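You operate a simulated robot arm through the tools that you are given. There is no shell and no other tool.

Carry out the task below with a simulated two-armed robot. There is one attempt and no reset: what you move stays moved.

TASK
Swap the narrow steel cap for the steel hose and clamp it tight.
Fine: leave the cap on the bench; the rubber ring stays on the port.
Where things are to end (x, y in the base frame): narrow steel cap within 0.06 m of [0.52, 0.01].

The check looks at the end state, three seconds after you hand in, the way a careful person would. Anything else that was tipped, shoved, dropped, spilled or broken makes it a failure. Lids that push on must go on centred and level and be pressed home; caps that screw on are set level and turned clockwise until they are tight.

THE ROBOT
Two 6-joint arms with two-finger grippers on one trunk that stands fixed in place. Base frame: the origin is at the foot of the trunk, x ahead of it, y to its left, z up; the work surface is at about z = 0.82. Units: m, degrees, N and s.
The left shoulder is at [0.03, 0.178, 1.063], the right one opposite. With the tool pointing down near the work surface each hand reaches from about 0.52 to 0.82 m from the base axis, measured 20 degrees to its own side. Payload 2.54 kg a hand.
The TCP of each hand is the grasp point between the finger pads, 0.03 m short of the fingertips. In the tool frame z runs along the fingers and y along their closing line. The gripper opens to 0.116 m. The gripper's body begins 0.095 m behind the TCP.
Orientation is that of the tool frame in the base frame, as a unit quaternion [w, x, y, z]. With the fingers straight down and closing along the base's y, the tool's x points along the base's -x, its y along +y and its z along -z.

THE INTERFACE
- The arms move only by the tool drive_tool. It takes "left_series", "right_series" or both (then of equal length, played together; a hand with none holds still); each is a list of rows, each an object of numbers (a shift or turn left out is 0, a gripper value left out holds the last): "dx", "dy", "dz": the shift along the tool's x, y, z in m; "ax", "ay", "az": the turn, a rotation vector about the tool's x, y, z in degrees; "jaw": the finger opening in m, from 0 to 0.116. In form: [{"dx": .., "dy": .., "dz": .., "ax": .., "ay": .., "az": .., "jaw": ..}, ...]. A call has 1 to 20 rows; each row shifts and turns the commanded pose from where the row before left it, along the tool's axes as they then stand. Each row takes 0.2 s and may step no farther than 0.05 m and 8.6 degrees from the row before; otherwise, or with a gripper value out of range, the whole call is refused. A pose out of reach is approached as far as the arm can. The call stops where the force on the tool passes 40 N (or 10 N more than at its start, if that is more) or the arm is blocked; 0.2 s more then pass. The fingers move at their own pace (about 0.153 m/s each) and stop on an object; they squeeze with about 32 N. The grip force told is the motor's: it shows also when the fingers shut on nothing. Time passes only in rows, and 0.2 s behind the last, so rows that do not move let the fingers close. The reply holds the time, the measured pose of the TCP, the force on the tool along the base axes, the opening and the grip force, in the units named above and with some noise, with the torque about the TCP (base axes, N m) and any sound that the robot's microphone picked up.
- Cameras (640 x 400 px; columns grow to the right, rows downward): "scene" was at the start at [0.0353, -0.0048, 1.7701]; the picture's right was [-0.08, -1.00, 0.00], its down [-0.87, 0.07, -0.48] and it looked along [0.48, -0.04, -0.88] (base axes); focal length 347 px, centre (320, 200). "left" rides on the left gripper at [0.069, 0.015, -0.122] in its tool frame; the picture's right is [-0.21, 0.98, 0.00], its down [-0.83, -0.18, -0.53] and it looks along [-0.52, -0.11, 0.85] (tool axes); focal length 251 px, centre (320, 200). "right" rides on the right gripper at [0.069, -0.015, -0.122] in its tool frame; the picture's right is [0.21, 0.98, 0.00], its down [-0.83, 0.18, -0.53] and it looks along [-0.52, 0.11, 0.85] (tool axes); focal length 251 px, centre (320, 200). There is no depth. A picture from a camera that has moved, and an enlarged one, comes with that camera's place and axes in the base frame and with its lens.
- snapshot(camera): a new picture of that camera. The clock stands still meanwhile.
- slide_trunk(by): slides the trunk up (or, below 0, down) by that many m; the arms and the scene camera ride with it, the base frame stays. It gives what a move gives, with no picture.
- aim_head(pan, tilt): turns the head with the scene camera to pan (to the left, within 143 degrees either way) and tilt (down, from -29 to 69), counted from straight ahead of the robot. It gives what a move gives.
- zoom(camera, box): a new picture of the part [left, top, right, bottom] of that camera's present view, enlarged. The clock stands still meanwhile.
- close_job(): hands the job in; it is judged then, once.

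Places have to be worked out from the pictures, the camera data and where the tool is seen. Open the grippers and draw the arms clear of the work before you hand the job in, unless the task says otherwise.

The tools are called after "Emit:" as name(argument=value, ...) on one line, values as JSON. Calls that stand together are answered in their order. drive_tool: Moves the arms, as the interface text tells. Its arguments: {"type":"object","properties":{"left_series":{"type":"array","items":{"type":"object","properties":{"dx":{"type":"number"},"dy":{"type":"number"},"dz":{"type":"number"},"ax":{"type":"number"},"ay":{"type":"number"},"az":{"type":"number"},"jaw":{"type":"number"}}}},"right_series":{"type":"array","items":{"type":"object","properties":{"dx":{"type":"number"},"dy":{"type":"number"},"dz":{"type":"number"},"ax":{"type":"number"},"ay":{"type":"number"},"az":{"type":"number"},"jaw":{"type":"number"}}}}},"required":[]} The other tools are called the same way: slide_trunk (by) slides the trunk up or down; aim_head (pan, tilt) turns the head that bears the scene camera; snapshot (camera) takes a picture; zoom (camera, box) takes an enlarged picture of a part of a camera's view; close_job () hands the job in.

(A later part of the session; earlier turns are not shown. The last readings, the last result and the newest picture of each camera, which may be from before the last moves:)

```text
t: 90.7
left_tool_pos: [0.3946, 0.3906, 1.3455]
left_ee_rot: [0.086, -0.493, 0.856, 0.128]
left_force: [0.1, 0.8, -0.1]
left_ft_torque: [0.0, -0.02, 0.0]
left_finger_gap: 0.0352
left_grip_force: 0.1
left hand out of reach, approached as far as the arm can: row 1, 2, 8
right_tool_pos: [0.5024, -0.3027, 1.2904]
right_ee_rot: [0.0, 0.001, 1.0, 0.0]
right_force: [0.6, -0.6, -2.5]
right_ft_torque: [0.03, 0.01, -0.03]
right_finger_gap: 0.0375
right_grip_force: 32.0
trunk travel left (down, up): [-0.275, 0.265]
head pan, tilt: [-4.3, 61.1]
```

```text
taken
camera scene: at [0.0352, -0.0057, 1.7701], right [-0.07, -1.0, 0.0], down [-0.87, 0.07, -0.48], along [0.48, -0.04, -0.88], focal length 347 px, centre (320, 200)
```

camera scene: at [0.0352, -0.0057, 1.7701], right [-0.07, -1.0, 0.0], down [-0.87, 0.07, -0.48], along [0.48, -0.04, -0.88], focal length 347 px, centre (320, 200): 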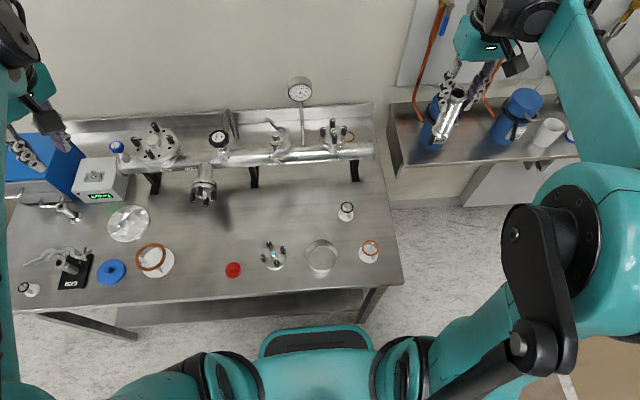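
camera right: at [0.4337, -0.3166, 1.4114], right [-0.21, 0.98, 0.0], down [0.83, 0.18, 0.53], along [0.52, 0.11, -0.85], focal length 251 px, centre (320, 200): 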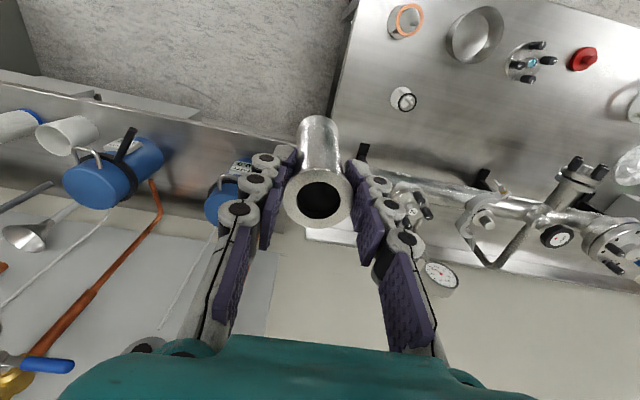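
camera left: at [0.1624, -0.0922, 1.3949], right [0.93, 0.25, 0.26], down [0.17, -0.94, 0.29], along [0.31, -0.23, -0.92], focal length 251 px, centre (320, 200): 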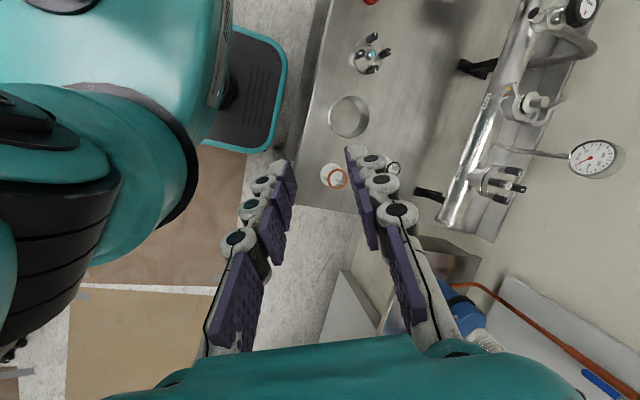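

The left arm is parked and all bench items look undisturbed. Now the right hand carries the hose back above its original spot.

Emit:
drive_tool(right_series=[{"dy": 0.04, "dz": 0.0}, {"dy": 0.045, "dz": 0.02}, {"dy": 0.045, "dz": 0.02}, {"dy": 0.045, "dz": 0.02}, {"dy": 0.045, "dz": 0.02}, {"dy": 0.045, "dz": 0.02}, {"dy": 0.045, "dz": 0.02}, {"dy": 0.045, "dz": 0.02}, {"dy": 0.045, "dz": 0.02}, {"dy": 0.045, "dz": 0.02}, {}])

Emit:
snapshot(camera="right")

Emit:
zoom(camera="scene", box=[180, 110, 340, 230])

```text
t: 93.1
left_tool_pos: [0.3945, 0.3892, 1.3461]
left_ee_rot: [0.088, -0.493, 0.856, 0.129]
left_force: [-0.2, -0.1, 0.8]
left_ft_torque: [0.05, -0.03, 0.0]
left_finger_gap: 0.035
left_grip_force: 0.2
right_tool_pos: [0.506, 0.1411, 1.1095]
right_ee_rot: [0.0, 0.0, 1.0, 0.0]
right_force: [-0.6, 0.1, -2.3]
right_ft_torque: [0.0, -0.03, -0.02]
right_finger_gap: 0.0378
right_grip_force: 32.3
trunk travel left (down, up): [-0.275, 0.265]
head pan, tilt: [-4.3, 61.1]
```

```text
taken
camera right: at [0.4359, 0.1271, 1.231], right [-0.21, 0.98, 0.0], down [0.83, 0.18, 0.53], along [0.52, 0.11, -0.85], focal length 251 px, centre (320, 200)
```

right: 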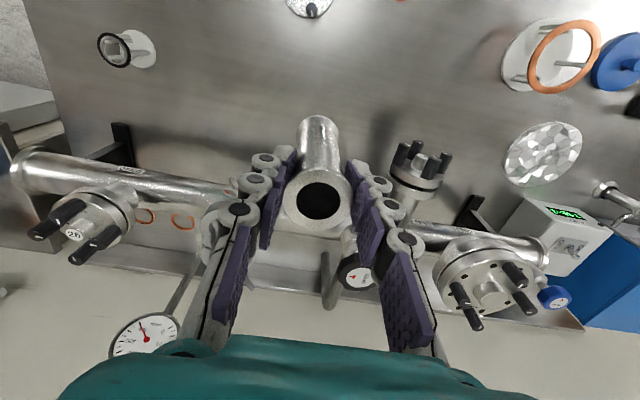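

```text
3.33 times, centred on (260, 170) of scene
camera zoom: at [0.035, -0.0062, 1.7702], right [-0.08, -1.0, 0.0], down [-0.87, 0.07, -0.48], along [0.48, -0.04, -0.88], focal length 1156 px, centre (520, 300)
```

zoom: 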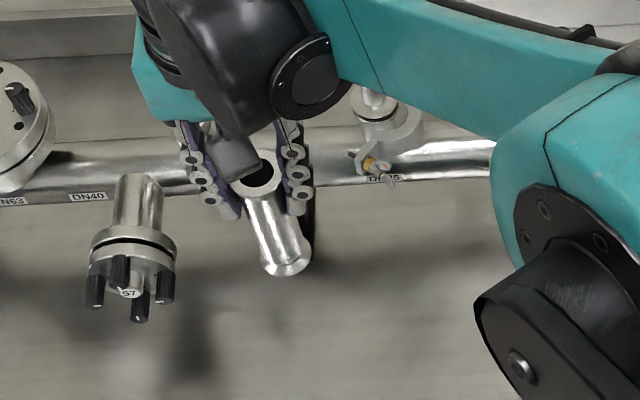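

The hose is above its spot. I'll lower it to just above the bench, then touch down with small steps.

Emit:
drive_tool(right_series=[{"dz": 0.0435}, {"dz": 0.0435}, {"dz": 0.0435}, {"dz": 0.0415}, {"dz": 0.004}, {"dz": 0.003}, {"dz": 0.002}, {}])

```text
t: 94.9
left_tool_pos: [0.3941, 0.3919, 1.3445]
left_ee_rot: [0.087, -0.493, 0.856, 0.128]
left_force: [-0.1, 0.2, -1.0]
left_ft_torque: [-0.05, 0.0, -0.03]
left_finger_gap: 0.035
left_grip_force: 0.0
right_tool_pos: [0.5036, 0.1426, 0.9296]
right_ee_rot: [0.0, 0.001, 1.0, 0.0]
right_force: [0.6, 0.5, -1.7]
right_ft_torque: [-0.03, 0.04, 0.01]
right_finger_gap: 0.0376
right_grip_force: 32.5
trunk travel left (down, up): [-0.275, 0.265]
head pan, tilt: [-4.3, 61.1]
```

Not yet touching (force still −1.7 N, z 0.9296). I'll continue in 1.5 mm steps.

Emit:
drive_tool(right_series=[{"dz": 0.0015}, {"dz": 0.0015}, {"dz": 0.0015}, {}])

```text
t: 95.9
left_tool_pos: [0.3941, 0.3918, 1.3452]
left_ee_rot: [0.086, -0.493, 0.857, 0.128]
left_force: [0.2, 0.8, 0.0]
left_ft_torque: [0.02, 0.01, -0.02]
left_finger_gap: 0.0352
left_grip_force: 0.1
right_tool_pos: [0.5042, 0.1424, 0.9265]
right_ee_rot: [0.001, 0.0, 1.0, 0.0]
right_force: [3.6, 0.0, 12.5]
right_ft_torque: [0.25, -0.41, -0.09]
right_finger_gap: 0.0375
right_grip_force: 31.9
trunk travel left (down, up): [-0.275, 0.265]
head pan, tilt: [-4.3, 61.1]
```

Contact at 12.5 N. I'll back off 1.5 mm, open slightly, and check that it stands upright.

Emit:
drive_tool(right_series=[{"dz": -0.001}, {"jaw": 0.044}, {}, {"jaw": 0.07}, {}])

Emit:
zoom(camera="right", box=[180, 60, 460, 260])

Emit:
zoom(camera="scene", box=[180, 110, 340, 230])

```text
t: 97.1
left_tool_pos: [0.394, 0.3923, 1.3441]
left_ee_rot: [0.087, -0.492, 0.857, 0.127]
left_force: [-0.5, 0.0, 0.2]
left_ft_torque: [0.0, 0.0, -0.02]
left_finger_gap: 0.0348
left_grip_force: 0.0
right_tool_pos: [0.5034, 0.1422, 0.9259]
right_ee_rot: [-0.001, 0.001, 1.0, -0.001]
right_force: [0.0, 0.0, -0.5]
right_ft_torque: [0.01, 0.0, -0.01]
right_finger_gap: 0.0701
right_grip_force: 0.0
trunk travel left (down, up): [-0.275, 0.265]
head pan, tilt: [-4.3, 61.1]
```

```text
2.00 times, centred on (320, 160) of right
camera zoom: at [0.4347, 0.1285, 1.0472], right [-0.21, 0.98, 0.0], down [0.83, 0.18, 0.53], along [0.52, 0.11, -0.85], focal length 503 px, centre (320, 280)
```

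zoom: 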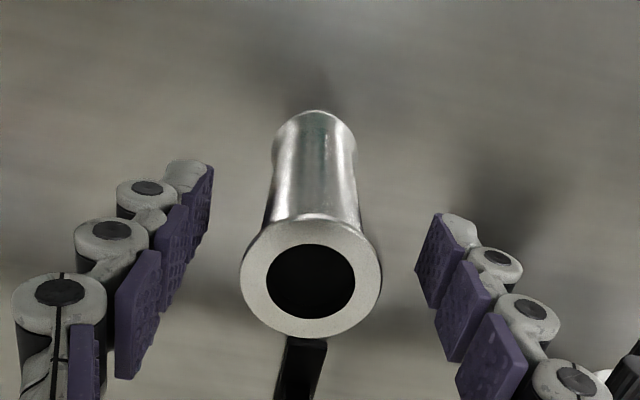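

```text
3.33 times, centred on (260, 170) of scene
camera zoom: at [0.0353, -0.0047, 1.7701], right [-0.07, -1.0, 0.0], down [-0.87, 0.07, -0.48], along [0.48, -0.04, -0.88], focal length 1156 px, centre (520, 300)
```

zoom: 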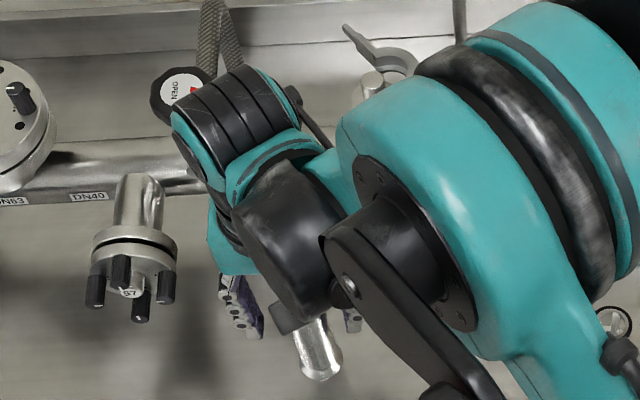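

The hose stands upright. Triangulating the gauge again, its head is actually at x≈0.77, behind the port, so a plain vertical grasp of the cap stem is clear. I'll raise the right hand and move above the cap.

Emit:
drive_tool(right_series=[{"dz": -0.02}, {"dz": -0.04}, {"dz": -0.045}, {"dz": -0.045}, {"dz": -0.045}, {"dx": -0.04, "dy": -0.0178, "jaw": 0.04}, {"dx": -0.04, "dy": -0.0178}, {"dx": -0.04, "dy": -0.0178}, {"dx": -0.04, "dy": -0.0178}, {}])

Emit:
snapshot(camera="right")

Emit:
snapshot(camera="scene")

```text
t: 99.3
left_tool_pos: [0.3921, 0.3923, 1.3454]
left_ee_rot: [0.087, -0.493, 0.857, 0.127]
left_force: [-0.5, 0.7, 0.4]
left_ft_torque: [-0.03, -0.02, -0.02]
left_finger_gap: 0.0352
left_grip_force: 0.0
right_tool_pos: [0.6634, 0.0716, 1.1223]
right_ee_rot: [0.001, 0.001, 1.0, 0.0]
right_force: [0.8, -0.6, 1.0]
right_ft_torque: [0.0, -0.04, -0.01]
right_finger_gap: 0.04
right_grip_force: 0.2
trunk travel left (down, up): [-0.275, 0.265]
head pan, tilt: [-4.3, 61.1]
```

```text
taken
camera right: at [0.5936, 0.0565, 1.2426], right [-0.21, 0.98, 0.0], down [0.83, 0.18, 0.53], along [0.52, 0.11, -0.85], focal length 251 px, centre (320, 200)
```

right: 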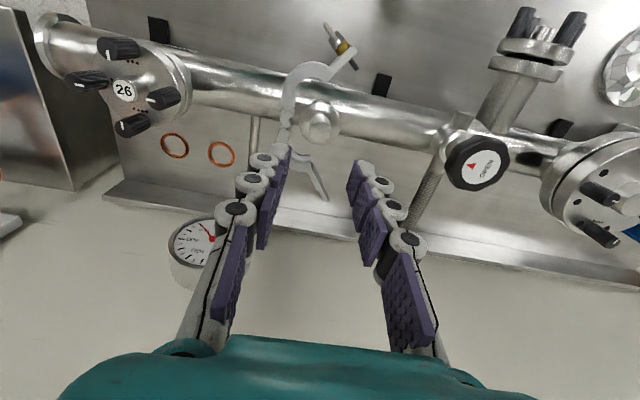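

```text
taken
camera scene: at [0.0335, -0.0041, 1.7702], right [-0.07, -1.0, 0.0], down [-0.87, 0.07, -0.48], along [0.48, -0.04, -0.88], focal length 347 px, centre (320, 200)
```

scene: 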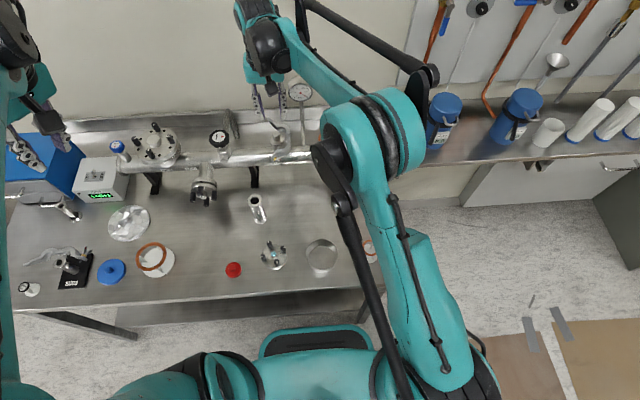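

Emit:
zoom(camera="right", box=[240, 20, 420, 210])

```text
2.11 times, centred on (330, 115) of right
camera zoom: at [0.5936, 0.0565, 1.2426], right [-0.21, 0.98, 0.0], down [0.83, 0.18, 0.53], along [0.52, 0.11, -0.85], focal length 529 px, centre (299, 379)
```

zoom: 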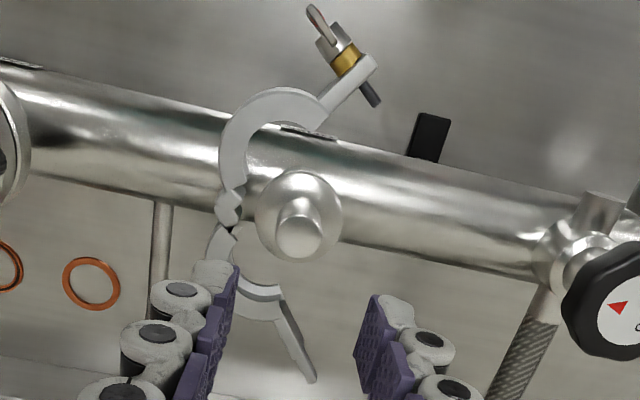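

The cap stem is at about (0.660, 0.0705). I'll correct by 3 mm, narrow the jaw to 34 mm and descend in stages to just above the cap flange.

Emit:
drive_tool(right_series=[{"dx": 0.0034, "dy": -0.0011, "jaw": 0.034}, {"dz": 0.03}, {"dz": 0.03}, {"dz": 0.02}, {}])

Emit:
snapshot(camera="right")

Emit:
zoom(camera="right", box=[240, 60, 400, 200])

Emit:
zoom(camera="scene", box=[230, 80, 350, 160])

```text
t: 100.5
left_tool_pos: [0.3941, 0.3913, 1.3448]
left_ee_rot: [0.087, -0.493, 0.856, 0.128]
left_force: [-0.2, -0.5, -0.5]
left_ft_torque: [-0.04, 0.0, -0.03]
left_finger_gap: 0.0349
left_grip_force: 0.2
right_tool_pos: [0.6614, 0.0694, 1.0427]
right_ee_rot: [0.0, 0.001, 1.0, 0.0]
right_force: [0.1, -0.1, -0.5]
right_ft_torque: [-0.01, -0.05, 0.04]
right_finger_gap: 0.034
right_grip_force: 0.1
trunk travel left (down, up): [-0.275, 0.265]
head pan, tilt: [-4.3, 61.1]
```

```text
taken
camera right: at [0.5914, 0.0545, 1.1626], right [-0.21, 0.98, 0.0], down [0.83, 0.18, 0.53], along [0.52, 0.11, -0.85], focal length 251 px, centre (320, 200)
```

right: 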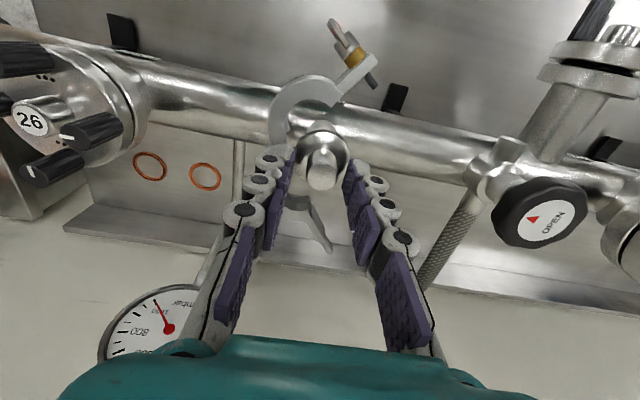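

```text
2.86 times, centred on (320, 130) of right
camera zoom: at [0.5914, 0.0545, 1.1626], right [-0.21, 0.98, 0.0], down [0.83, 0.18, 0.53], along [0.52, 0.11, -0.85], focal length 718 px, centre (320, 400)
```

zoom: 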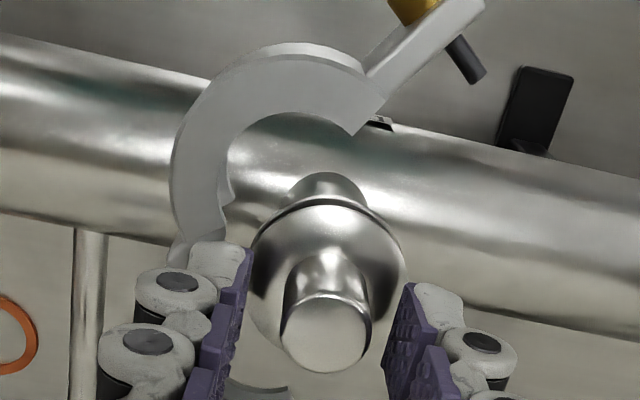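

```text
5.00 times, centred on (290, 120) of scene
camera zoom: at [0.0353, -0.0048, 1.7702], right [-0.07, -1.0, 0.0], down [-0.87, 0.07, -0.48], along [0.48, -0.04, -0.88], focal length 1733 px, centre (470, 600)
```

zoom: 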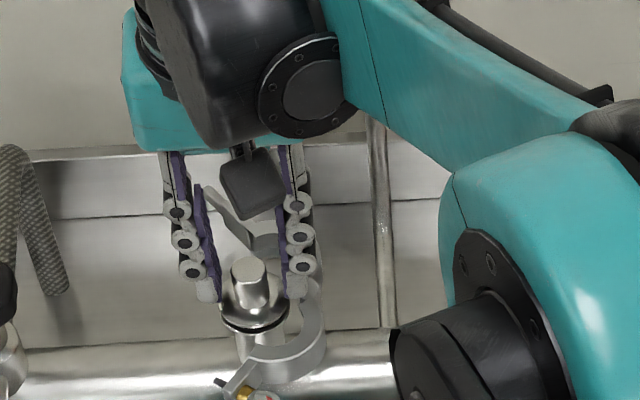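

Well aligned with the stem. I'll go down to z≈1.031 (tips at ~1.001, just above the flange) and close on the stem.

Emit:
drive_tool(right_series=[{"dx": 0.002, "dz": 0.006}, {"dz": 0.006}, {}, {"jaw": 0.015}, {"jaw": 0.01}, {}])

Emit:
zoom(camera="right", box=[240, 60, 400, 200])

Emit:
zoom(camera="scene", box=[250, 110, 310, 150])

```text
t: 101.4
left_tool_pos: [0.3921, 0.3912, 1.3455]
left_ee_rot: [0.087, -0.492, 0.856, 0.128]
left_force: [1.2, 1.1, -0.4]
left_ft_torque: [-0.01, 0.03, -0.01]
left_finger_gap: 0.035
left_grip_force: 0.1
right_tool_pos: [0.6569, 0.0699, 1.0336]
right_ee_rot: [0.001, 0.002, 1.0, 0.001]
right_force: [-1.1, 2.6, 27.3]
right_ft_torque: [0.07, -0.03, -0.03]
right_finger_gap: 0.0184
right_grip_force: 31.6
trunk travel left (down, up): [-0.275, 0.265]
head pan, tilt: [-4.3, 61.1]
stopped in row 4 (right hand): the force on the tool passed its limit at 60 N (the readings are from after the stop); the commanded pose is now the measured one
```

```text
2.86 times, centred on (320, 130) of right
camera zoom: at [0.5874, 0.0553, 1.1547], right [-0.21, 0.98, 0.0], down [0.82, 0.18, 0.54], along [0.52, 0.12, -0.84], focal length 718 px, centre (320, 400)
```

zoom: 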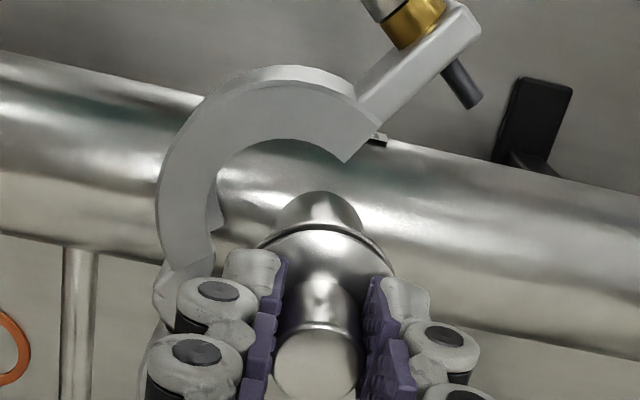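

```text
10.00 times, centred on (280, 130) of scene
camera zoom: at [0.0327, -0.0046, 1.7704], right [-0.07, -1.0, 0.0], down [-0.87, 0.07, -0.48], along [0.48, -0.04, -0.87], focal length 3467 px, centre (720, 900)
```

zoom: 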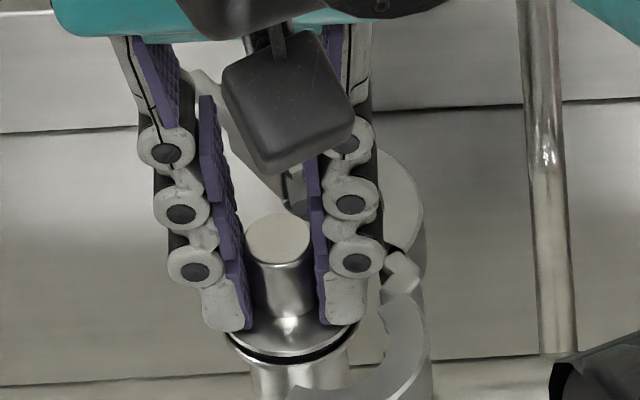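

The tips rested on the flange (27 N down) but the stem is gripped (gap 18.4 mm). I'll lift gently a few mm and look at whether the ring stays on the port.

Emit:
drive_tool(right_series=[{"dz": -0.003}, {"dz": -0.004}, {"dz": -0.005}, {"dz": -0.006}, {"dz": -0.008}, {}])

Emit:
zoom(camera="scene", box=[250, 110, 310, 150])

Emit:
zoom(camera="right", box=[240, 60, 400, 200])

```text
t: 102.8
left_tool_pos: [0.3945, 0.3919, 1.344]
left_ee_rot: [0.087, -0.492, 0.857, 0.128]
left_force: [0.1, 0.2, -0.3]
left_ft_torque: [-0.01, 0.0, -0.01]
left_finger_gap: 0.0351
left_grip_force: 0.0
right_tool_pos: [0.6584, 0.0698, 1.0591]
right_ee_rot: [0.0, 0.001, 1.0, 0.001]
right_force: [0.5, 0.0, -0.9]
right_ft_torque: [-0.01, 0.06, 0.03]
right_finger_gap: 0.0185
right_grip_force: 31.6
trunk travel left (down, up): [-0.275, 0.265]
head pan, tilt: [-4.3, 61.1]
```

```text
10.00 times, centred on (280, 130) of scene
camera zoom: at [0.0358, -0.0046, 1.7701], right [-0.07, -1.0, 0.0], down [-0.87, 0.07, -0.48], along [0.48, -0.04, -0.88], focal length 3467 px, centre (720, 900)
```

zoom: 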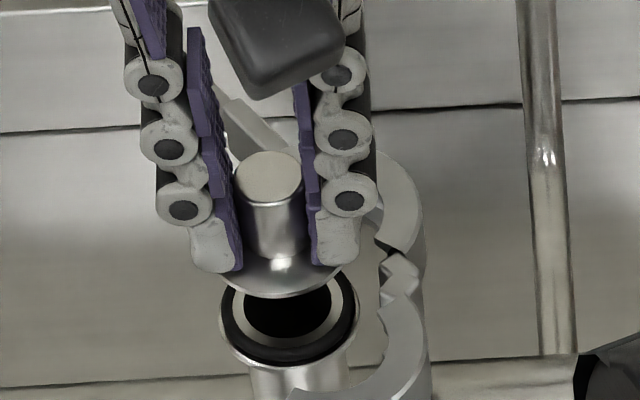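

```text
2.86 times, centred on (320, 130) of right
camera zoom: at [0.5893, 0.0549, 1.1788], right [-0.21, 0.98, 0.0], down [0.83, 0.18, 0.53], along [0.52, 0.11, -0.85], focal length 718 px, centre (320, 400)
```

zoom: 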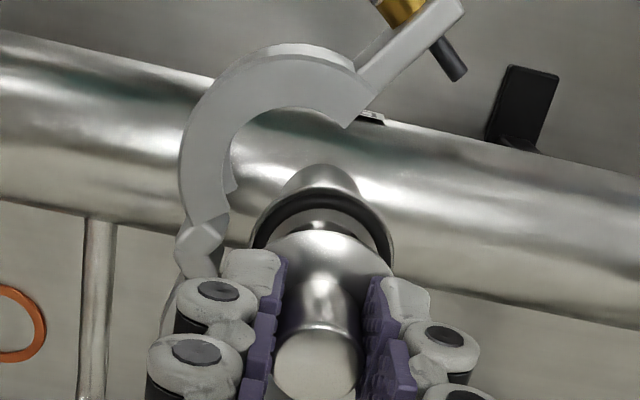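

The cap is off and the rubber ring stayed on the port. I'll lift it clear and carry it over (0.52, 0.01).

Emit:
drive_tool(right_series=[{"dz": -0.03}, {"dz": -0.035}, {"dx": 0.035, "dy": -0.015}, {"dx": 0.035, "dy": -0.015}, {"dx": 0.035, "dy": -0.015}, {"dx": 0.0334, "dy": -0.0148}, {"dz": 0.045}, {"dz": 0.045}, {"dz": 0.045}, {"dz": 0.045}, {"dz": 0.045}, {}])

Emit:
snapshot(camera="right")

Emit:
snapshot(camera="scene")

```text
t: 105.4
left_tool_pos: [0.3951, 0.3917, 1.3444]
left_ee_rot: [0.087, -0.493, 0.856, 0.128]
left_force: [-0.4, -0.1, 0.5]
left_ft_torque: [-0.01, 0.03, -0.03]
left_finger_gap: 0.0351
left_grip_force: 0.1
right_tool_pos: [0.517, 0.0099, 0.9002]
right_ee_rot: [0.001, 0.0, 1.0, 0.002]
right_force: [0.0, 0.4, -0.9]
right_ft_torque: [0.03, 0.02, 0.02]
right_finger_gap: 0.0185
right_grip_force: 31.8
trunk travel left (down, up): [-0.275, 0.265]
head pan, tilt: [-4.3, 61.1]
```

```text
taken
camera right: at [0.449, -0.0048, 1.0208], right [-0.21, 0.98, 0.0], down [0.83, 0.18, 0.53], along [0.52, 0.11, -0.84], focal length 251 px, centre (320, 200)
```

right: 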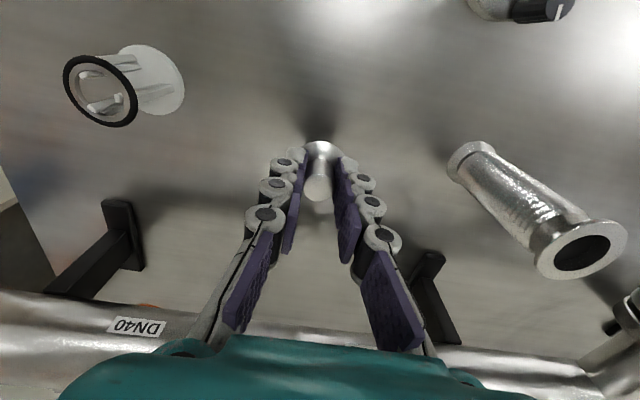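

```text
taken
camera scene: at [0.0347, -0.0047, 1.7702], right [-0.07, -1.0, 0.0], down [-0.87, 0.07, -0.48], along [0.48, -0.04, -0.88], focal length 347 px, centre (320, 200)
```

scene: 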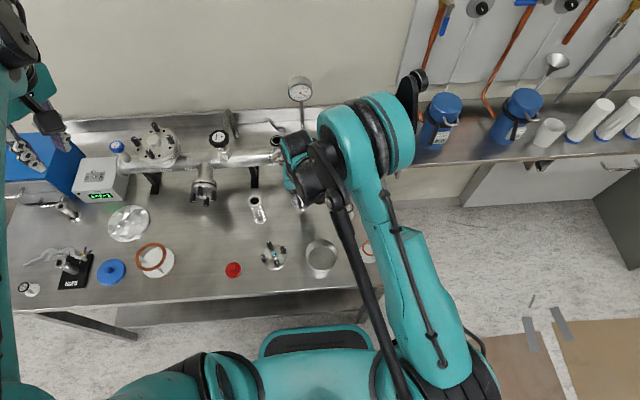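

The cap is over (0.517, 0.010). I'll lower it in shrinking steps until it touches the bench.

Emit:
drive_tool(right_series=[{"dz": 0.025}, {"dz": 0.01}, {"dz": 0.004}, {"dz": 0.003}, {}])

Emit:
drive_tool(right_series=[{"dz": 0.0015}, {"dz": 0.0015}, {}])

```text
t: 106.6
left_tool_pos: [0.3957, 0.3908, 1.3435]
left_ee_rot: [0.086, -0.492, 0.857, 0.127]
left_force: [0.1, -1.0, 0.3]
left_ft_torque: [0.03, 0.02, 0.0]
left_finger_gap: 0.0349
left_grip_force: 0.1
right_tool_pos: [0.5191, 0.0099, 0.8562]
right_ee_rot: [0.001, 0.001, 1.0, 0.001]
right_force: [0.6, -0.6, -0.4]
right_ft_torque: [0.03, 0.03, -0.04]
right_finger_gap: 0.0185
right_grip_force: 31.8
trunk travel left (down, up): [-0.275, 0.265]
head pan, tilt: [-4.3, 61.1]
```

```text
t: 107.4
left_tool_pos: [0.3931, 0.391, 1.3451]
left_ee_rot: [0.087, -0.493, 0.856, 0.127]
left_force: [-0.1, -0.6, -0.7]
left_ft_torque: [-0.03, 0.01, 0.05]
left_finger_gap: 0.0353
left_grip_force: 0.1
right_tool_pos: [0.5198, 0.0092, 0.8536]
right_ee_rot: [0.001, 0.001, 1.0, 0.001]
right_force: [9.2, -0.4, 30.6]
right_ft_torque: [-0.03, -0.43, -0.02]
right_finger_gap: 0.0186
right_grip_force: 32.0
trunk travel left (down, up): [-0.275, 0.265]
head pan, tilt: [-4.3, 61.1]
```

The cap is on the bench (30 N contact). I'll relieve the pressure by 1 mm, open, and look.

Emit:
drive_tool(right_series=[{"dz": -0.001}, {"jaw": 0.026}, {}, {"jaw": 0.04}, {"dz": -0.02}, {"dz": -0.04}, {"dz": -0.045}, {}])

Emit:
snapshot(camera="right")

```text
t: 109.2
left_tool_pos: [0.3954, 0.3905, 1.343]
left_ee_rot: [0.087, -0.492, 0.856, 0.128]
left_force: [-0.2, 0.7, 0.1]
left_ft_torque: [0.02, 0.02, 0.01]
left_finger_gap: 0.035
left_grip_force: 0.0
right_tool_pos: [0.5209, 0.009, 0.9575]
right_ee_rot: [0.0, 0.001, 1.0, 0.0]
right_force: [-0.1, -0.4, 0.0]
right_ft_torque: [-0.03, 0.03, 0.03]
right_finger_gap: 0.0402
right_grip_force: 0.1
trunk travel left (down, up): [-0.275, 0.265]
head pan, tilt: [-4.3, 61.1]
```

```text
taken
camera right: at [0.4524, -0.0052, 1.0795], right [-0.21, 0.98, 0.0], down [0.83, 0.18, 0.53], along [0.52, 0.11, -0.85], focal length 251 px, centre (320, 200)
```

right: 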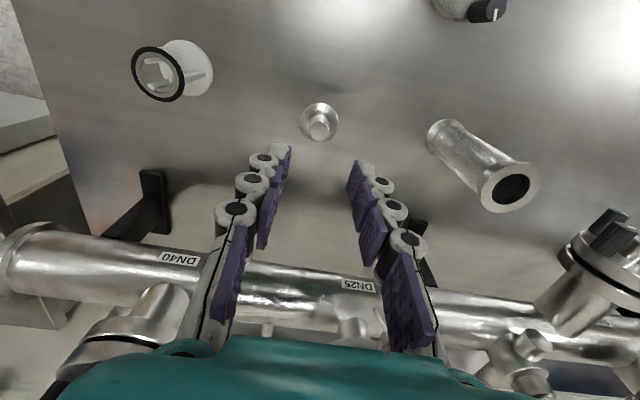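

The cap stands at (0.52, 0.01). Now I'll rise and go above the hose with the jaws at 70 mm.

Emit:
drive_tool(right_series=[{"dz": -0.045}, {"dz": -0.045}, {"dz": -0.045, "jaw": 0.07}, {"dx": 0.005, "dy": 0.045}, {"dx": 0.006, "dy": 0.045}, {"dx": 0.006, "dy": 0.0435}, {}])

Emit:
zoom(camera="right", box=[220, 60, 420, 185])

```text
t: 110.8
left_tool_pos: [0.3954, 0.39, 1.3452]
left_ee_rot: [0.086, -0.492, 0.857, 0.128]
left_force: [-0.3, -0.8, -0.6]
left_ft_torque: [0.07, 0.01, 0.0]
left_finger_gap: 0.035
left_grip_force: 0.0
right_tool_pos: [0.5015, 0.1429, 1.0909]
right_ee_rot: [0.0, 0.002, 1.0, 0.001]
right_force: [0.0, 0.6, -0.1]
right_ft_torque: [0.01, -0.01, -0.02]
right_finger_gap: 0.07
right_grip_force: 0.1
trunk travel left (down, up): [-0.275, 0.265]
head pan, tilt: [-4.3, 61.1]
```

```text
3.20 times, centred on (320, 122) of right
camera zoom: at [0.4325, 0.1278, 1.2123], right [-0.21, 0.98, 0.0], down [0.83, 0.18, 0.53], along [0.52, 0.12, -0.85], focal length 805 px, centre (320, 448)
```

zoom: 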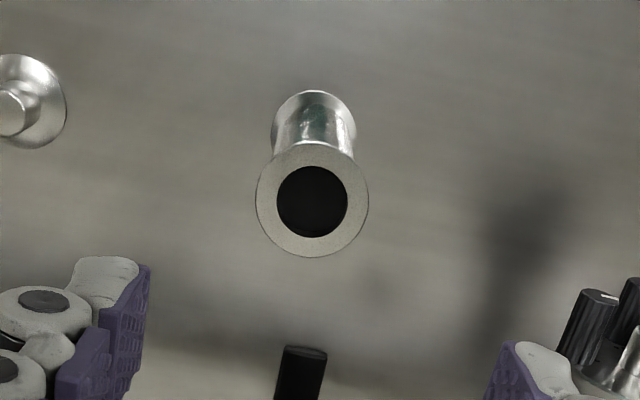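

Hose top centre is at (0.506, 0.1406). I'll correct, descend to grip height and close.

Emit:
drive_tool(right_series=[{"dx": -0.0045, "dy": -0.002}, {"dz": 0.042}, {"dz": 0.042}, {"dz": 0.042}, {"dz": 0.039}, {}, {"jaw": 0.03}, {"jaw": 0.02}, {}, {}])

Emit:
zoom(camera="right", box=[180, 60, 460, 260])

```text
t: 113.0
left_tool_pos: [0.3939, 0.3916, 1.3442]
left_ee_rot: [0.086, -0.492, 0.857, 0.128]
left_force: [0.4, -0.2, 0.0]
left_ft_torque: [-0.04, 0.01, -0.02]
left_finger_gap: 0.035
left_grip_force: 0.0
right_tool_pos: [0.5071, 0.1422, 0.9283]
right_ee_rot: [0.0, 0.002, 1.0, 0.0]
right_force: [-0.4, -0.6, 2.1]
right_ft_torque: [-0.09, 0.1, -0.01]
right_finger_gap: 0.0377
right_grip_force: 31.5
trunk travel left (down, up): [-0.275, 0.265]
head pan, tilt: [-4.3, 61.1]
```

```text
2.00 times, centred on (320, 160) of right
camera zoom: at [0.4377, 0.1271, 1.0498], right [-0.21, 0.98, 0.0], down [0.83, 0.18, 0.53], along [0.52, 0.11, -0.84], focal length 503 px, centre (320, 280)
```

zoom: 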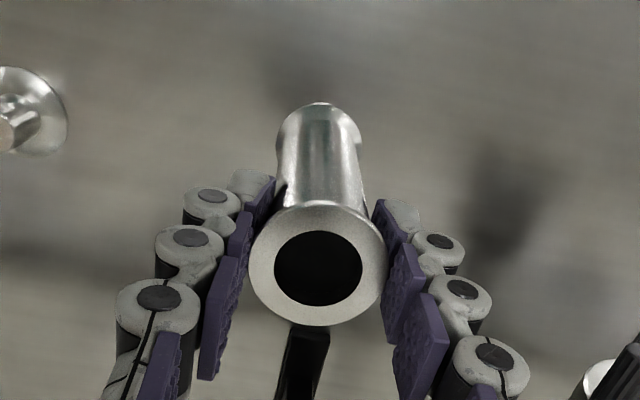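

Hose gripped again. Before carrying it, I'll enlarge the open port in the scene view to measure its centre (the right arm isn't blocking it now).

Emit:
drive_tool(right_series=[{"dz": -0.02}, {"dz": -0.04}, {"dz": -0.045}, {"dz": -0.045}, {}])

Emit:
zoom(camera="scene", box=[250, 110, 310, 150])

Emit:
zoom(camera="right", box=[100, 120, 340, 270])

```text
t: 114.2
left_tool_pos: [0.3955, 0.3924, 1.3448]
left_ee_rot: [0.087, -0.493, 0.856, 0.128]
left_force: [1.0, -0.3, 0.2]
left_ft_torque: [0.01, 0.03, -0.01]
left_finger_gap: 0.035
left_grip_force: 0.1
right_tool_pos: [0.5063, 0.141, 1.0768]
right_ee_rot: [0.0, 0.001, 1.0, 0.0]
right_force: [-0.4, 0.3, -2.4]
right_ft_torque: [-0.01, 0.0, 0.04]
right_finger_gap: 0.0377
right_grip_force: 32.0
trunk travel left (down, up): [-0.275, 0.265]
head pan, tilt: [-4.3, 61.1]
```

```text
10.00 times, centred on (280, 130) of scene
camera zoom: at [0.0365, -0.0042, 1.7701], right [-0.07, -1.0, 0.0], down [-0.87, 0.07, -0.48], along [0.48, -0.04, -0.88], focal length 3467 px, centre (720, 900)
```

zoom: 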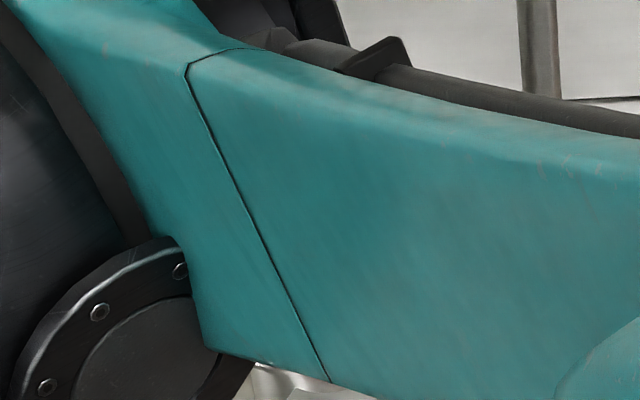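

```text
2.67 times, centred on (220, 195) of right
camera zoom: at [0.437, 0.1274, 1.1986], right [-0.21, 0.98, 0.0], down [0.83, 0.18, 0.53], along [0.52, 0.11, -0.85], focal length 670 px, centre (587, 213)
```

zoom: 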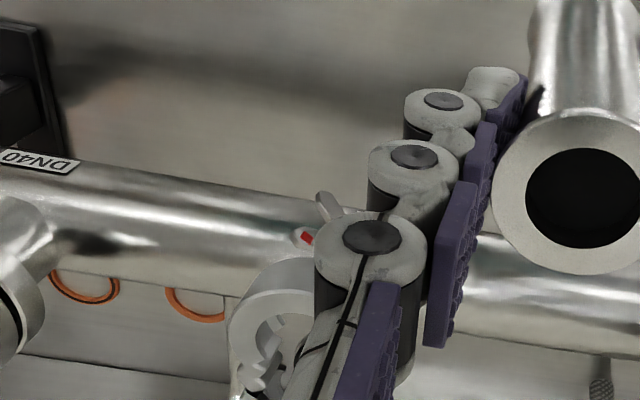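

From the earlier clear view the port centre is at about (0.658, 0.070), with a seating height that puts the right TCP at z≈1.108. I'll raise the hose to z 1.165 and move it over the port.

Emit:
drive_tool(right_series=[{"dz": -0.045}, {"dz": -0.043}, {"dx": -0.038, "dy": -0.0178}, {"dx": -0.038, "dy": -0.0178}, {"dx": -0.038, "dy": -0.0177}, {"dx": -0.0385, "dy": -0.0177}, {}, {}])

Emit:
zoom(camera="scene", box=[240, 90, 320, 150])

Emit:
snapshot(camera="right")

```text
t: 116.0
left_tool_pos: [0.3959, 0.3909, 1.3446]
left_ee_rot: [0.086, -0.493, 0.856, 0.128]
left_force: [0.2, 0.0, 0.3]
left_ft_torque: [0.03, -0.01, 0.02]
left_finger_gap: 0.0347
left_grip_force: 0.1
right_tool_pos: [0.6618, 0.072, 1.1646]
right_ee_rot: [-0.001, 0.001, 1.0, 0.002]
right_force: [0.0, 1.2, -2.7]
right_ft_torque: [-0.03, 0.06, 0.02]
right_finger_gap: 0.0378
right_grip_force: 32.1
trunk travel left (down, up): [-0.275, 0.265]
head pan, tilt: [-4.3, 61.1]
```

```text
6.67 times, centred on (280, 120) of scene
camera zoom: at [0.0367, -0.005, 1.7701], right [-0.08, -1.0, 0.0], down [-0.87, 0.07, -0.48], along [0.48, -0.04, -0.88], focal length 2311 px, centre (587, 733)
```

zoom: 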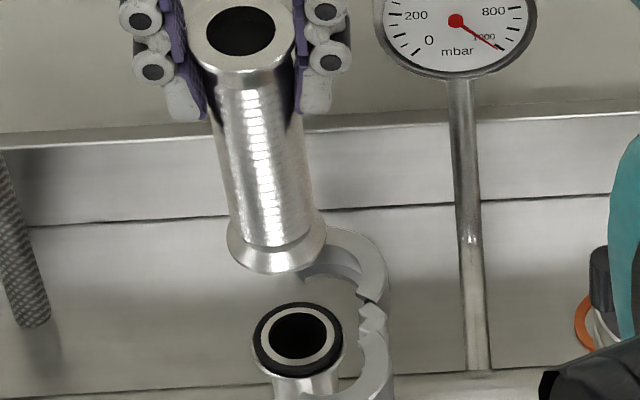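

```text
taken
camera right: at [0.5922, 0.0574, 1.2863], right [-0.21, 0.98, 0.0], down [0.83, 0.18, 0.53], along [0.52, 0.11, -0.85], focal length 251 px, centre (320, 200)
```

right: 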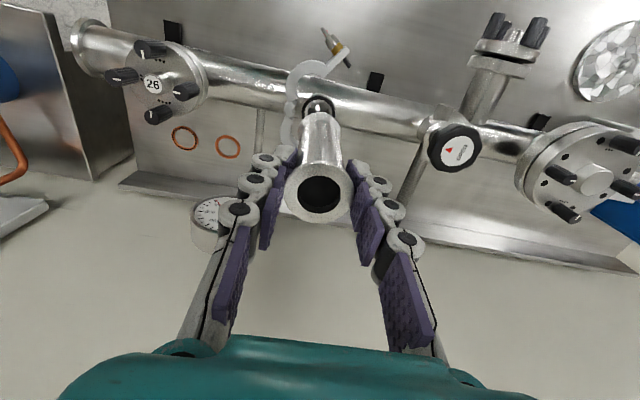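

The hose hangs over the port. I'll enlarge the right camera's view to cross-check alignment between the hose's lower flange and the port ring.

Emit:
zoom(camera="right", box=[260, 70, 380, 220])

Emit:
zoom(camera="scene", box=[255, 100, 305, 145])

```text
2.67 times, centred on (320, 145) of right
camera zoom: at [0.5922, 0.0574, 1.2863], right [-0.21, 0.98, 0.0], down [0.83, 0.18, 0.53], along [0.52, 0.11, -0.85], focal length 670 px, centre (320, 347)
```

zoom: 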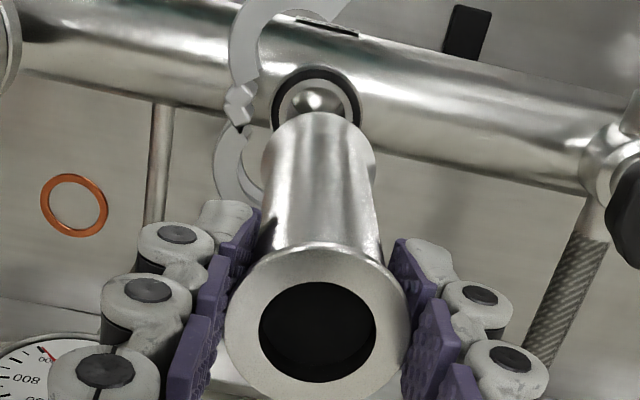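

```text
8.89 times, centred on (280, 122) of scene
camera zoom: at [0.0367, -0.005, 1.7701], right [-0.08, -1.0, 0.0], down [-0.87, 0.07, -0.48], along [0.48, -0.04, -0.88], focal length 3082 px, centre (676, 889)
```

zoom: 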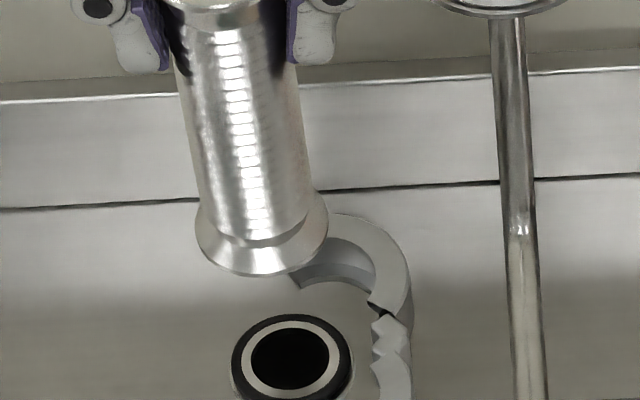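

Both cameras agree the hose needs to shift about −6 mm in x and −2.5 mm in y relative to the port. I'll apply that, lower to a few mm above the seat and recheck.

Emit:
drive_tool(right_series=[{"dx": 0.006, "dy": -0.0025}, {"dz": 0.02}, {"dz": 0.015}, {"dz": 0.009}, {}])

Emit:
zoom(camera="scene", box=[255, 105, 305, 145])

Emit:
zoom(camera="right", box=[260, 70, 380, 220])

```text
t: 117.2
left_tool_pos: [0.3954, 0.3913, 1.3439]
left_ee_rot: [0.086, -0.493, 0.856, 0.128]
left_force: [-0.6, 0.3, -0.9]
left_ft_torque: [0.01, 0.01, 0.01]
left_finger_gap: 0.035
left_grip_force: 0.1
right_tool_pos: [0.6542, 0.0678, 1.1227]
right_ee_rot: [0.0, 0.001, 1.0, 0.001]
right_force: [0.8, 0.0, -2.5]
right_ft_torque: [-0.02, -0.01, 0.02]
right_finger_gap: 0.0377
right_grip_force: 32.2
trunk travel left (down, up): [-0.275, 0.265]
head pan, tilt: [-4.3, 61.1]
```

```text
10.00 times, centred on (280, 125) of scene
camera zoom: at [0.0354, -0.0047, 1.7701], right [-0.07, -1.0, 0.0], down [-0.87, 0.07, -0.48], along [0.48, -0.04, -0.88], focal length 3467 px, centre (720, 950)
```

zoom: 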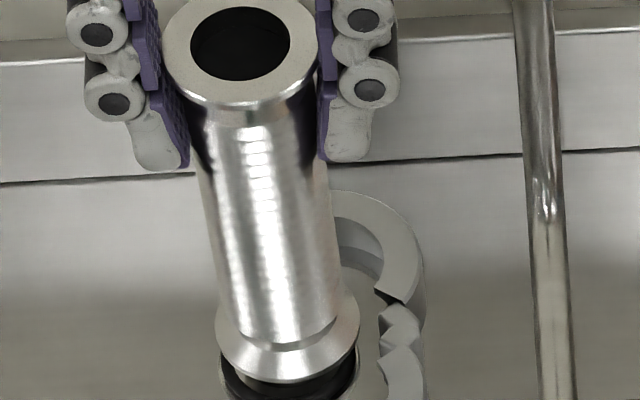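

```text
2.67 times, centred on (320, 145) of right
camera zoom: at [0.5845, 0.0536, 1.2442], right [-0.21, 0.98, 0.0], down [0.83, 0.18, 0.53], along [0.52, 0.11, -0.85], focal length 670 px, centre (320, 347)
```

zoom: 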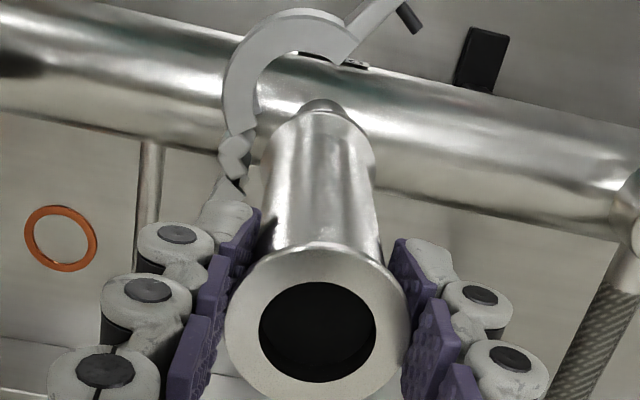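

Nearly aligned. I'll view slightly lower in the scene picture to compare the flange edge with the ring edge.

Emit:
zoom(camera="scene", box=[255, 120, 305, 160])

```text
10.00 times, centred on (280, 140) of scene
camera zoom: at [0.0354, -0.0047, 1.7701], right [-0.07, -1.0, 0.0], down [-0.87, 0.07, -0.48], along [0.48, -0.04, -0.88], focal length 3467 px, centre (720, 800)
```

zoom: 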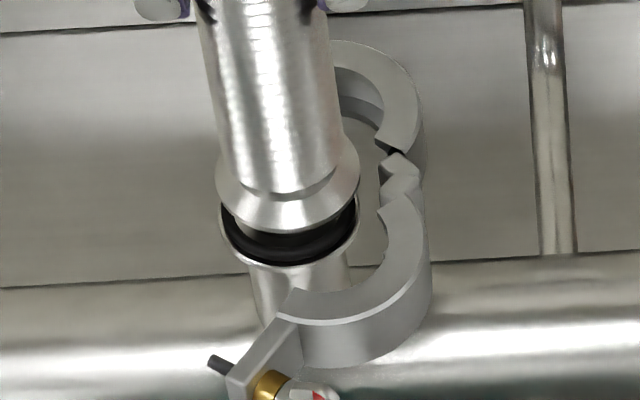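

Predicted landing is within ~1 mm of centred; I'll shift +1 mm in y and lower 8 mm, then check.

Emit:
drive_tool(right_series=[{"dy": 0.001, "dz": 0.004}, {"dz": 0.003}, {"dz": 0.002}, {}])

Emit:
zoom(camera="scene", box=[255, 120, 305, 160])

```text
t: 118.2
left_tool_pos: [0.394, 0.3917, 1.3457]
left_ee_rot: [0.086, -0.492, 0.857, 0.128]
left_force: [0.0, -0.2, -0.2]
left_ft_torque: [-0.03, 0.01, 0.0]
left_finger_gap: 0.0351
left_grip_force: 0.0
right_tool_pos: [0.6538, 0.069, 1.1127]
right_ee_rot: [0.0, 0.002, 1.0, 0.0]
right_force: [0.2, 0.6, -2.0]
right_ft_torque: [0.03, 0.0, -0.03]
right_finger_gap: 0.0378
right_grip_force: 32.4
trunk travel left (down, up): [-0.275, 0.265]
head pan, tilt: [-4.3, 61.1]
```

```text
10.00 times, centred on (280, 140) of scene
camera zoom: at [0.0355, -0.0047, 1.7701], right [-0.07, -1.0, 0.0], down [-0.87, 0.07, -0.48], along [0.48, -0.04, -0.88], focal length 3467 px, centre (720, 800)
```

zoom: 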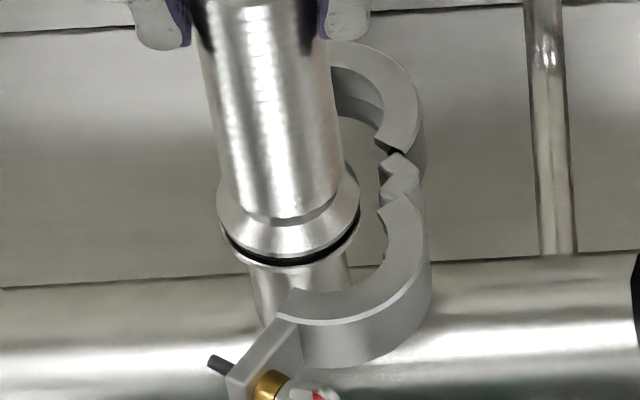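

Centred well, just above the ring. I'll lower in 1.5 mm steps until it seats.

Emit:
drive_tool(right_series=[{"dz": 0.0015}, {"dz": 0.0015}, {"dz": 0.001}, {}])

Emit:
zoom(camera="scene", box=[255, 120, 305, 160])

```text
t: 119.2
left_tool_pos: [0.3959, 0.3909, 1.3452]
left_ee_rot: [0.087, -0.492, 0.856, 0.128]
left_force: [-0.4, 0.3, -0.3]
left_ft_torque: [0.0, 0.01, -0.03]
left_finger_gap: 0.0348
left_grip_force: 0.0
right_tool_pos: [0.6551, 0.0698, 1.109]
right_ee_rot: [-0.001, 0.001, 1.0, 0.001]
right_force: [0.3, -0.4, -2.5]
right_ft_torque: [0.01, 0.02, -0.02]
right_finger_gap: 0.0376
right_grip_force: 31.8
trunk travel left (down, up): [-0.275, 0.265]
head pan, tilt: [-4.3, 61.1]
```

```text
10.00 times, centred on (280, 140) of scene
camera zoom: at [0.0356, -0.0047, 1.7701], right [-0.07, -1.0, 0.0], down [-0.87, 0.07, -0.48], along [0.48, -0.04, -0.88], focal length 3467 px, centre (720, 800)
```

zoom: 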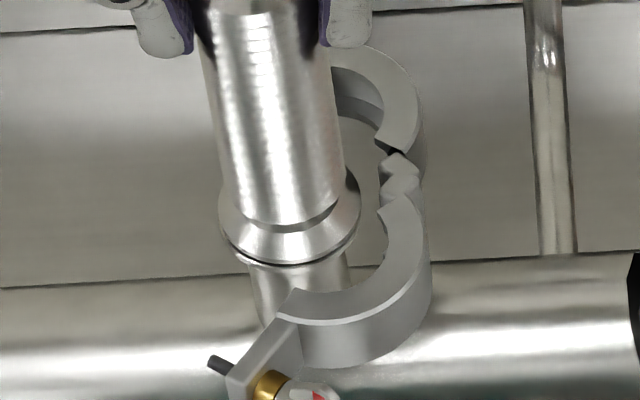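

Still hanging free (−2.5 N). I'll continue 1 mm at a time.

Emit:
drive_tool(right_series=[{"dz": 0.001}, {"dz": 0.001}, {}])

Emit:
drive_tool(right_series=[{"dz": 0.001}, {"dz": 0.001}, {}])

Emit:
zoom(camera="scene", box=[255, 120, 305, 160])

```text
t: 120.0
left_tool_pos: [0.3945, 0.3914, 1.3441]
left_ee_rot: [0.086, -0.493, 0.856, 0.128]
left_force: [-1.4, -0.3, -0.2]
left_ft_torque: [-0.01, 0.01, -0.01]
left_finger_gap: 0.0349
left_grip_force: 0.0
right_tool_pos: [0.6536, 0.0689, 1.1077]
right_ee_rot: [0.002, 0.001, 1.0, 0.001]
right_force: [5.9, 2.2, 14.2]
right_ft_torque: [0.2, -0.7, 0.03]
right_finger_gap: 0.0378
right_grip_force: 32.1
trunk travel left (down, up): [-0.275, 0.265]
head pan, tilt: [-4.3, 61.1]
```

```text
t: 120.8
left_tool_pos: [0.3926, 0.3891, 1.3457]
left_ee_rot: [0.088, -0.493, 0.856, 0.128]
left_force: [-0.6, -0.5, -0.1]
left_ft_torque: [-0.02, -0.04, 0.0]
left_finger_gap: 0.0351
left_grip_force: 0.1
right_tool_pos: [0.6525, 0.069, 1.1063]
right_ee_rot: [0.001, 0.002, 1.0, 0.001]
right_force: [2.1, -0.5, 25.7]
right_ft_torque: [0.0, -0.16, -0.03]
right_finger_gap: 0.0377
right_grip_force: 31.8
trunk travel left (down, up): [-0.275, 0.265]
head pan, tilt: [-4.3, 61.1]
```

```text
10.00 times, centred on (280, 140) of scene
camera zoom: at [0.0326, -0.005, 1.7703], right [-0.07, -1.0, 0.0], down [-0.87, 0.07, -0.48], along [0.48, -0.04, -0.87], focal length 3467 px, centre (720, 800)
```

zoom: 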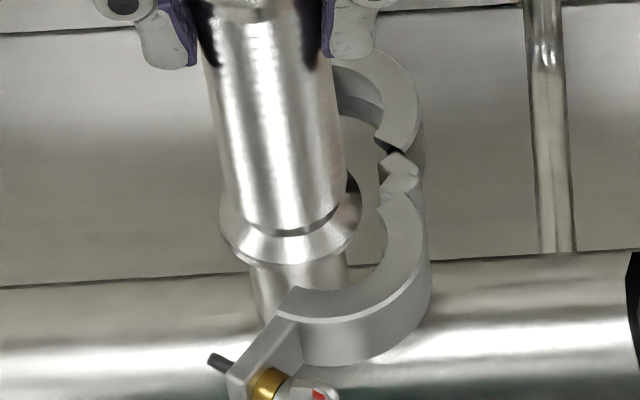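

The hose is seated (26 N, almost no torque). I'll relieve the pressure, open the right jaw gently and check that it stands level and centred.

Emit:
drive_tool(right_series=[{"dz": -0.0012}, {"jaw": 0.044}, {}, {"jaw": 0.06}, {}])

Emit:
zoom(camera="scene", box=[255, 105, 305, 145])

Emit:
zoom(camera="right", box=[240, 70, 400, 220])

```text
t: 122.0
left_tool_pos: [0.3939, 0.3909, 1.3443]
left_ee_rot: [0.087, -0.493, 0.856, 0.127]
left_force: [0.1, -0.2, 0.8]
left_ft_torque: [-0.02, 0.02, -0.01]
left_finger_gap: 0.0352
left_grip_force: 0.0
right_tool_pos: [0.6533, 0.0695, 1.1052]
right_ee_rot: [0.0, 0.001, 1.0, 0.001]
right_force: [-0.5, 0.5, 0.0]
right_ft_torque: [0.01, -0.01, 0.0]
right_finger_gap: 0.0599
right_grip_force: 0.1
trunk travel left (down, up): [-0.275, 0.265]
head pan, tilt: [-4.3, 61.1]
```

```text
10.00 times, centred on (280, 125) of scene
camera zoom: at [0.0351, -0.0047, 1.7701], right [-0.07, -1.0, 0.0], down [-0.87, 0.07, -0.48], along [0.48, -0.04, -0.88], focal length 3467 px, centre (720, 950)
```

zoom: 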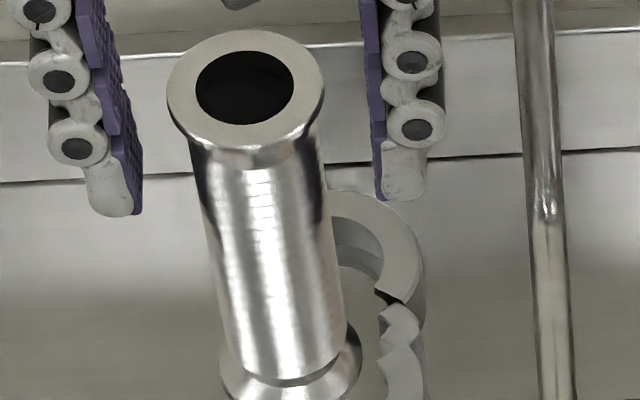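

```text
2.67 times, centred on (320, 145) of right
camera zoom: at [0.5842, 0.0541, 1.2276], right [-0.21, 0.98, 0.0], down [0.83, 0.18, 0.53], along [0.52, 0.11, -0.84], focal length 670 px, centre (320, 347)
```

zoom: 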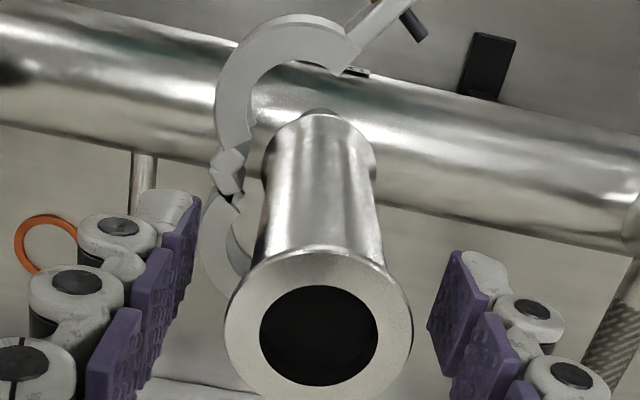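

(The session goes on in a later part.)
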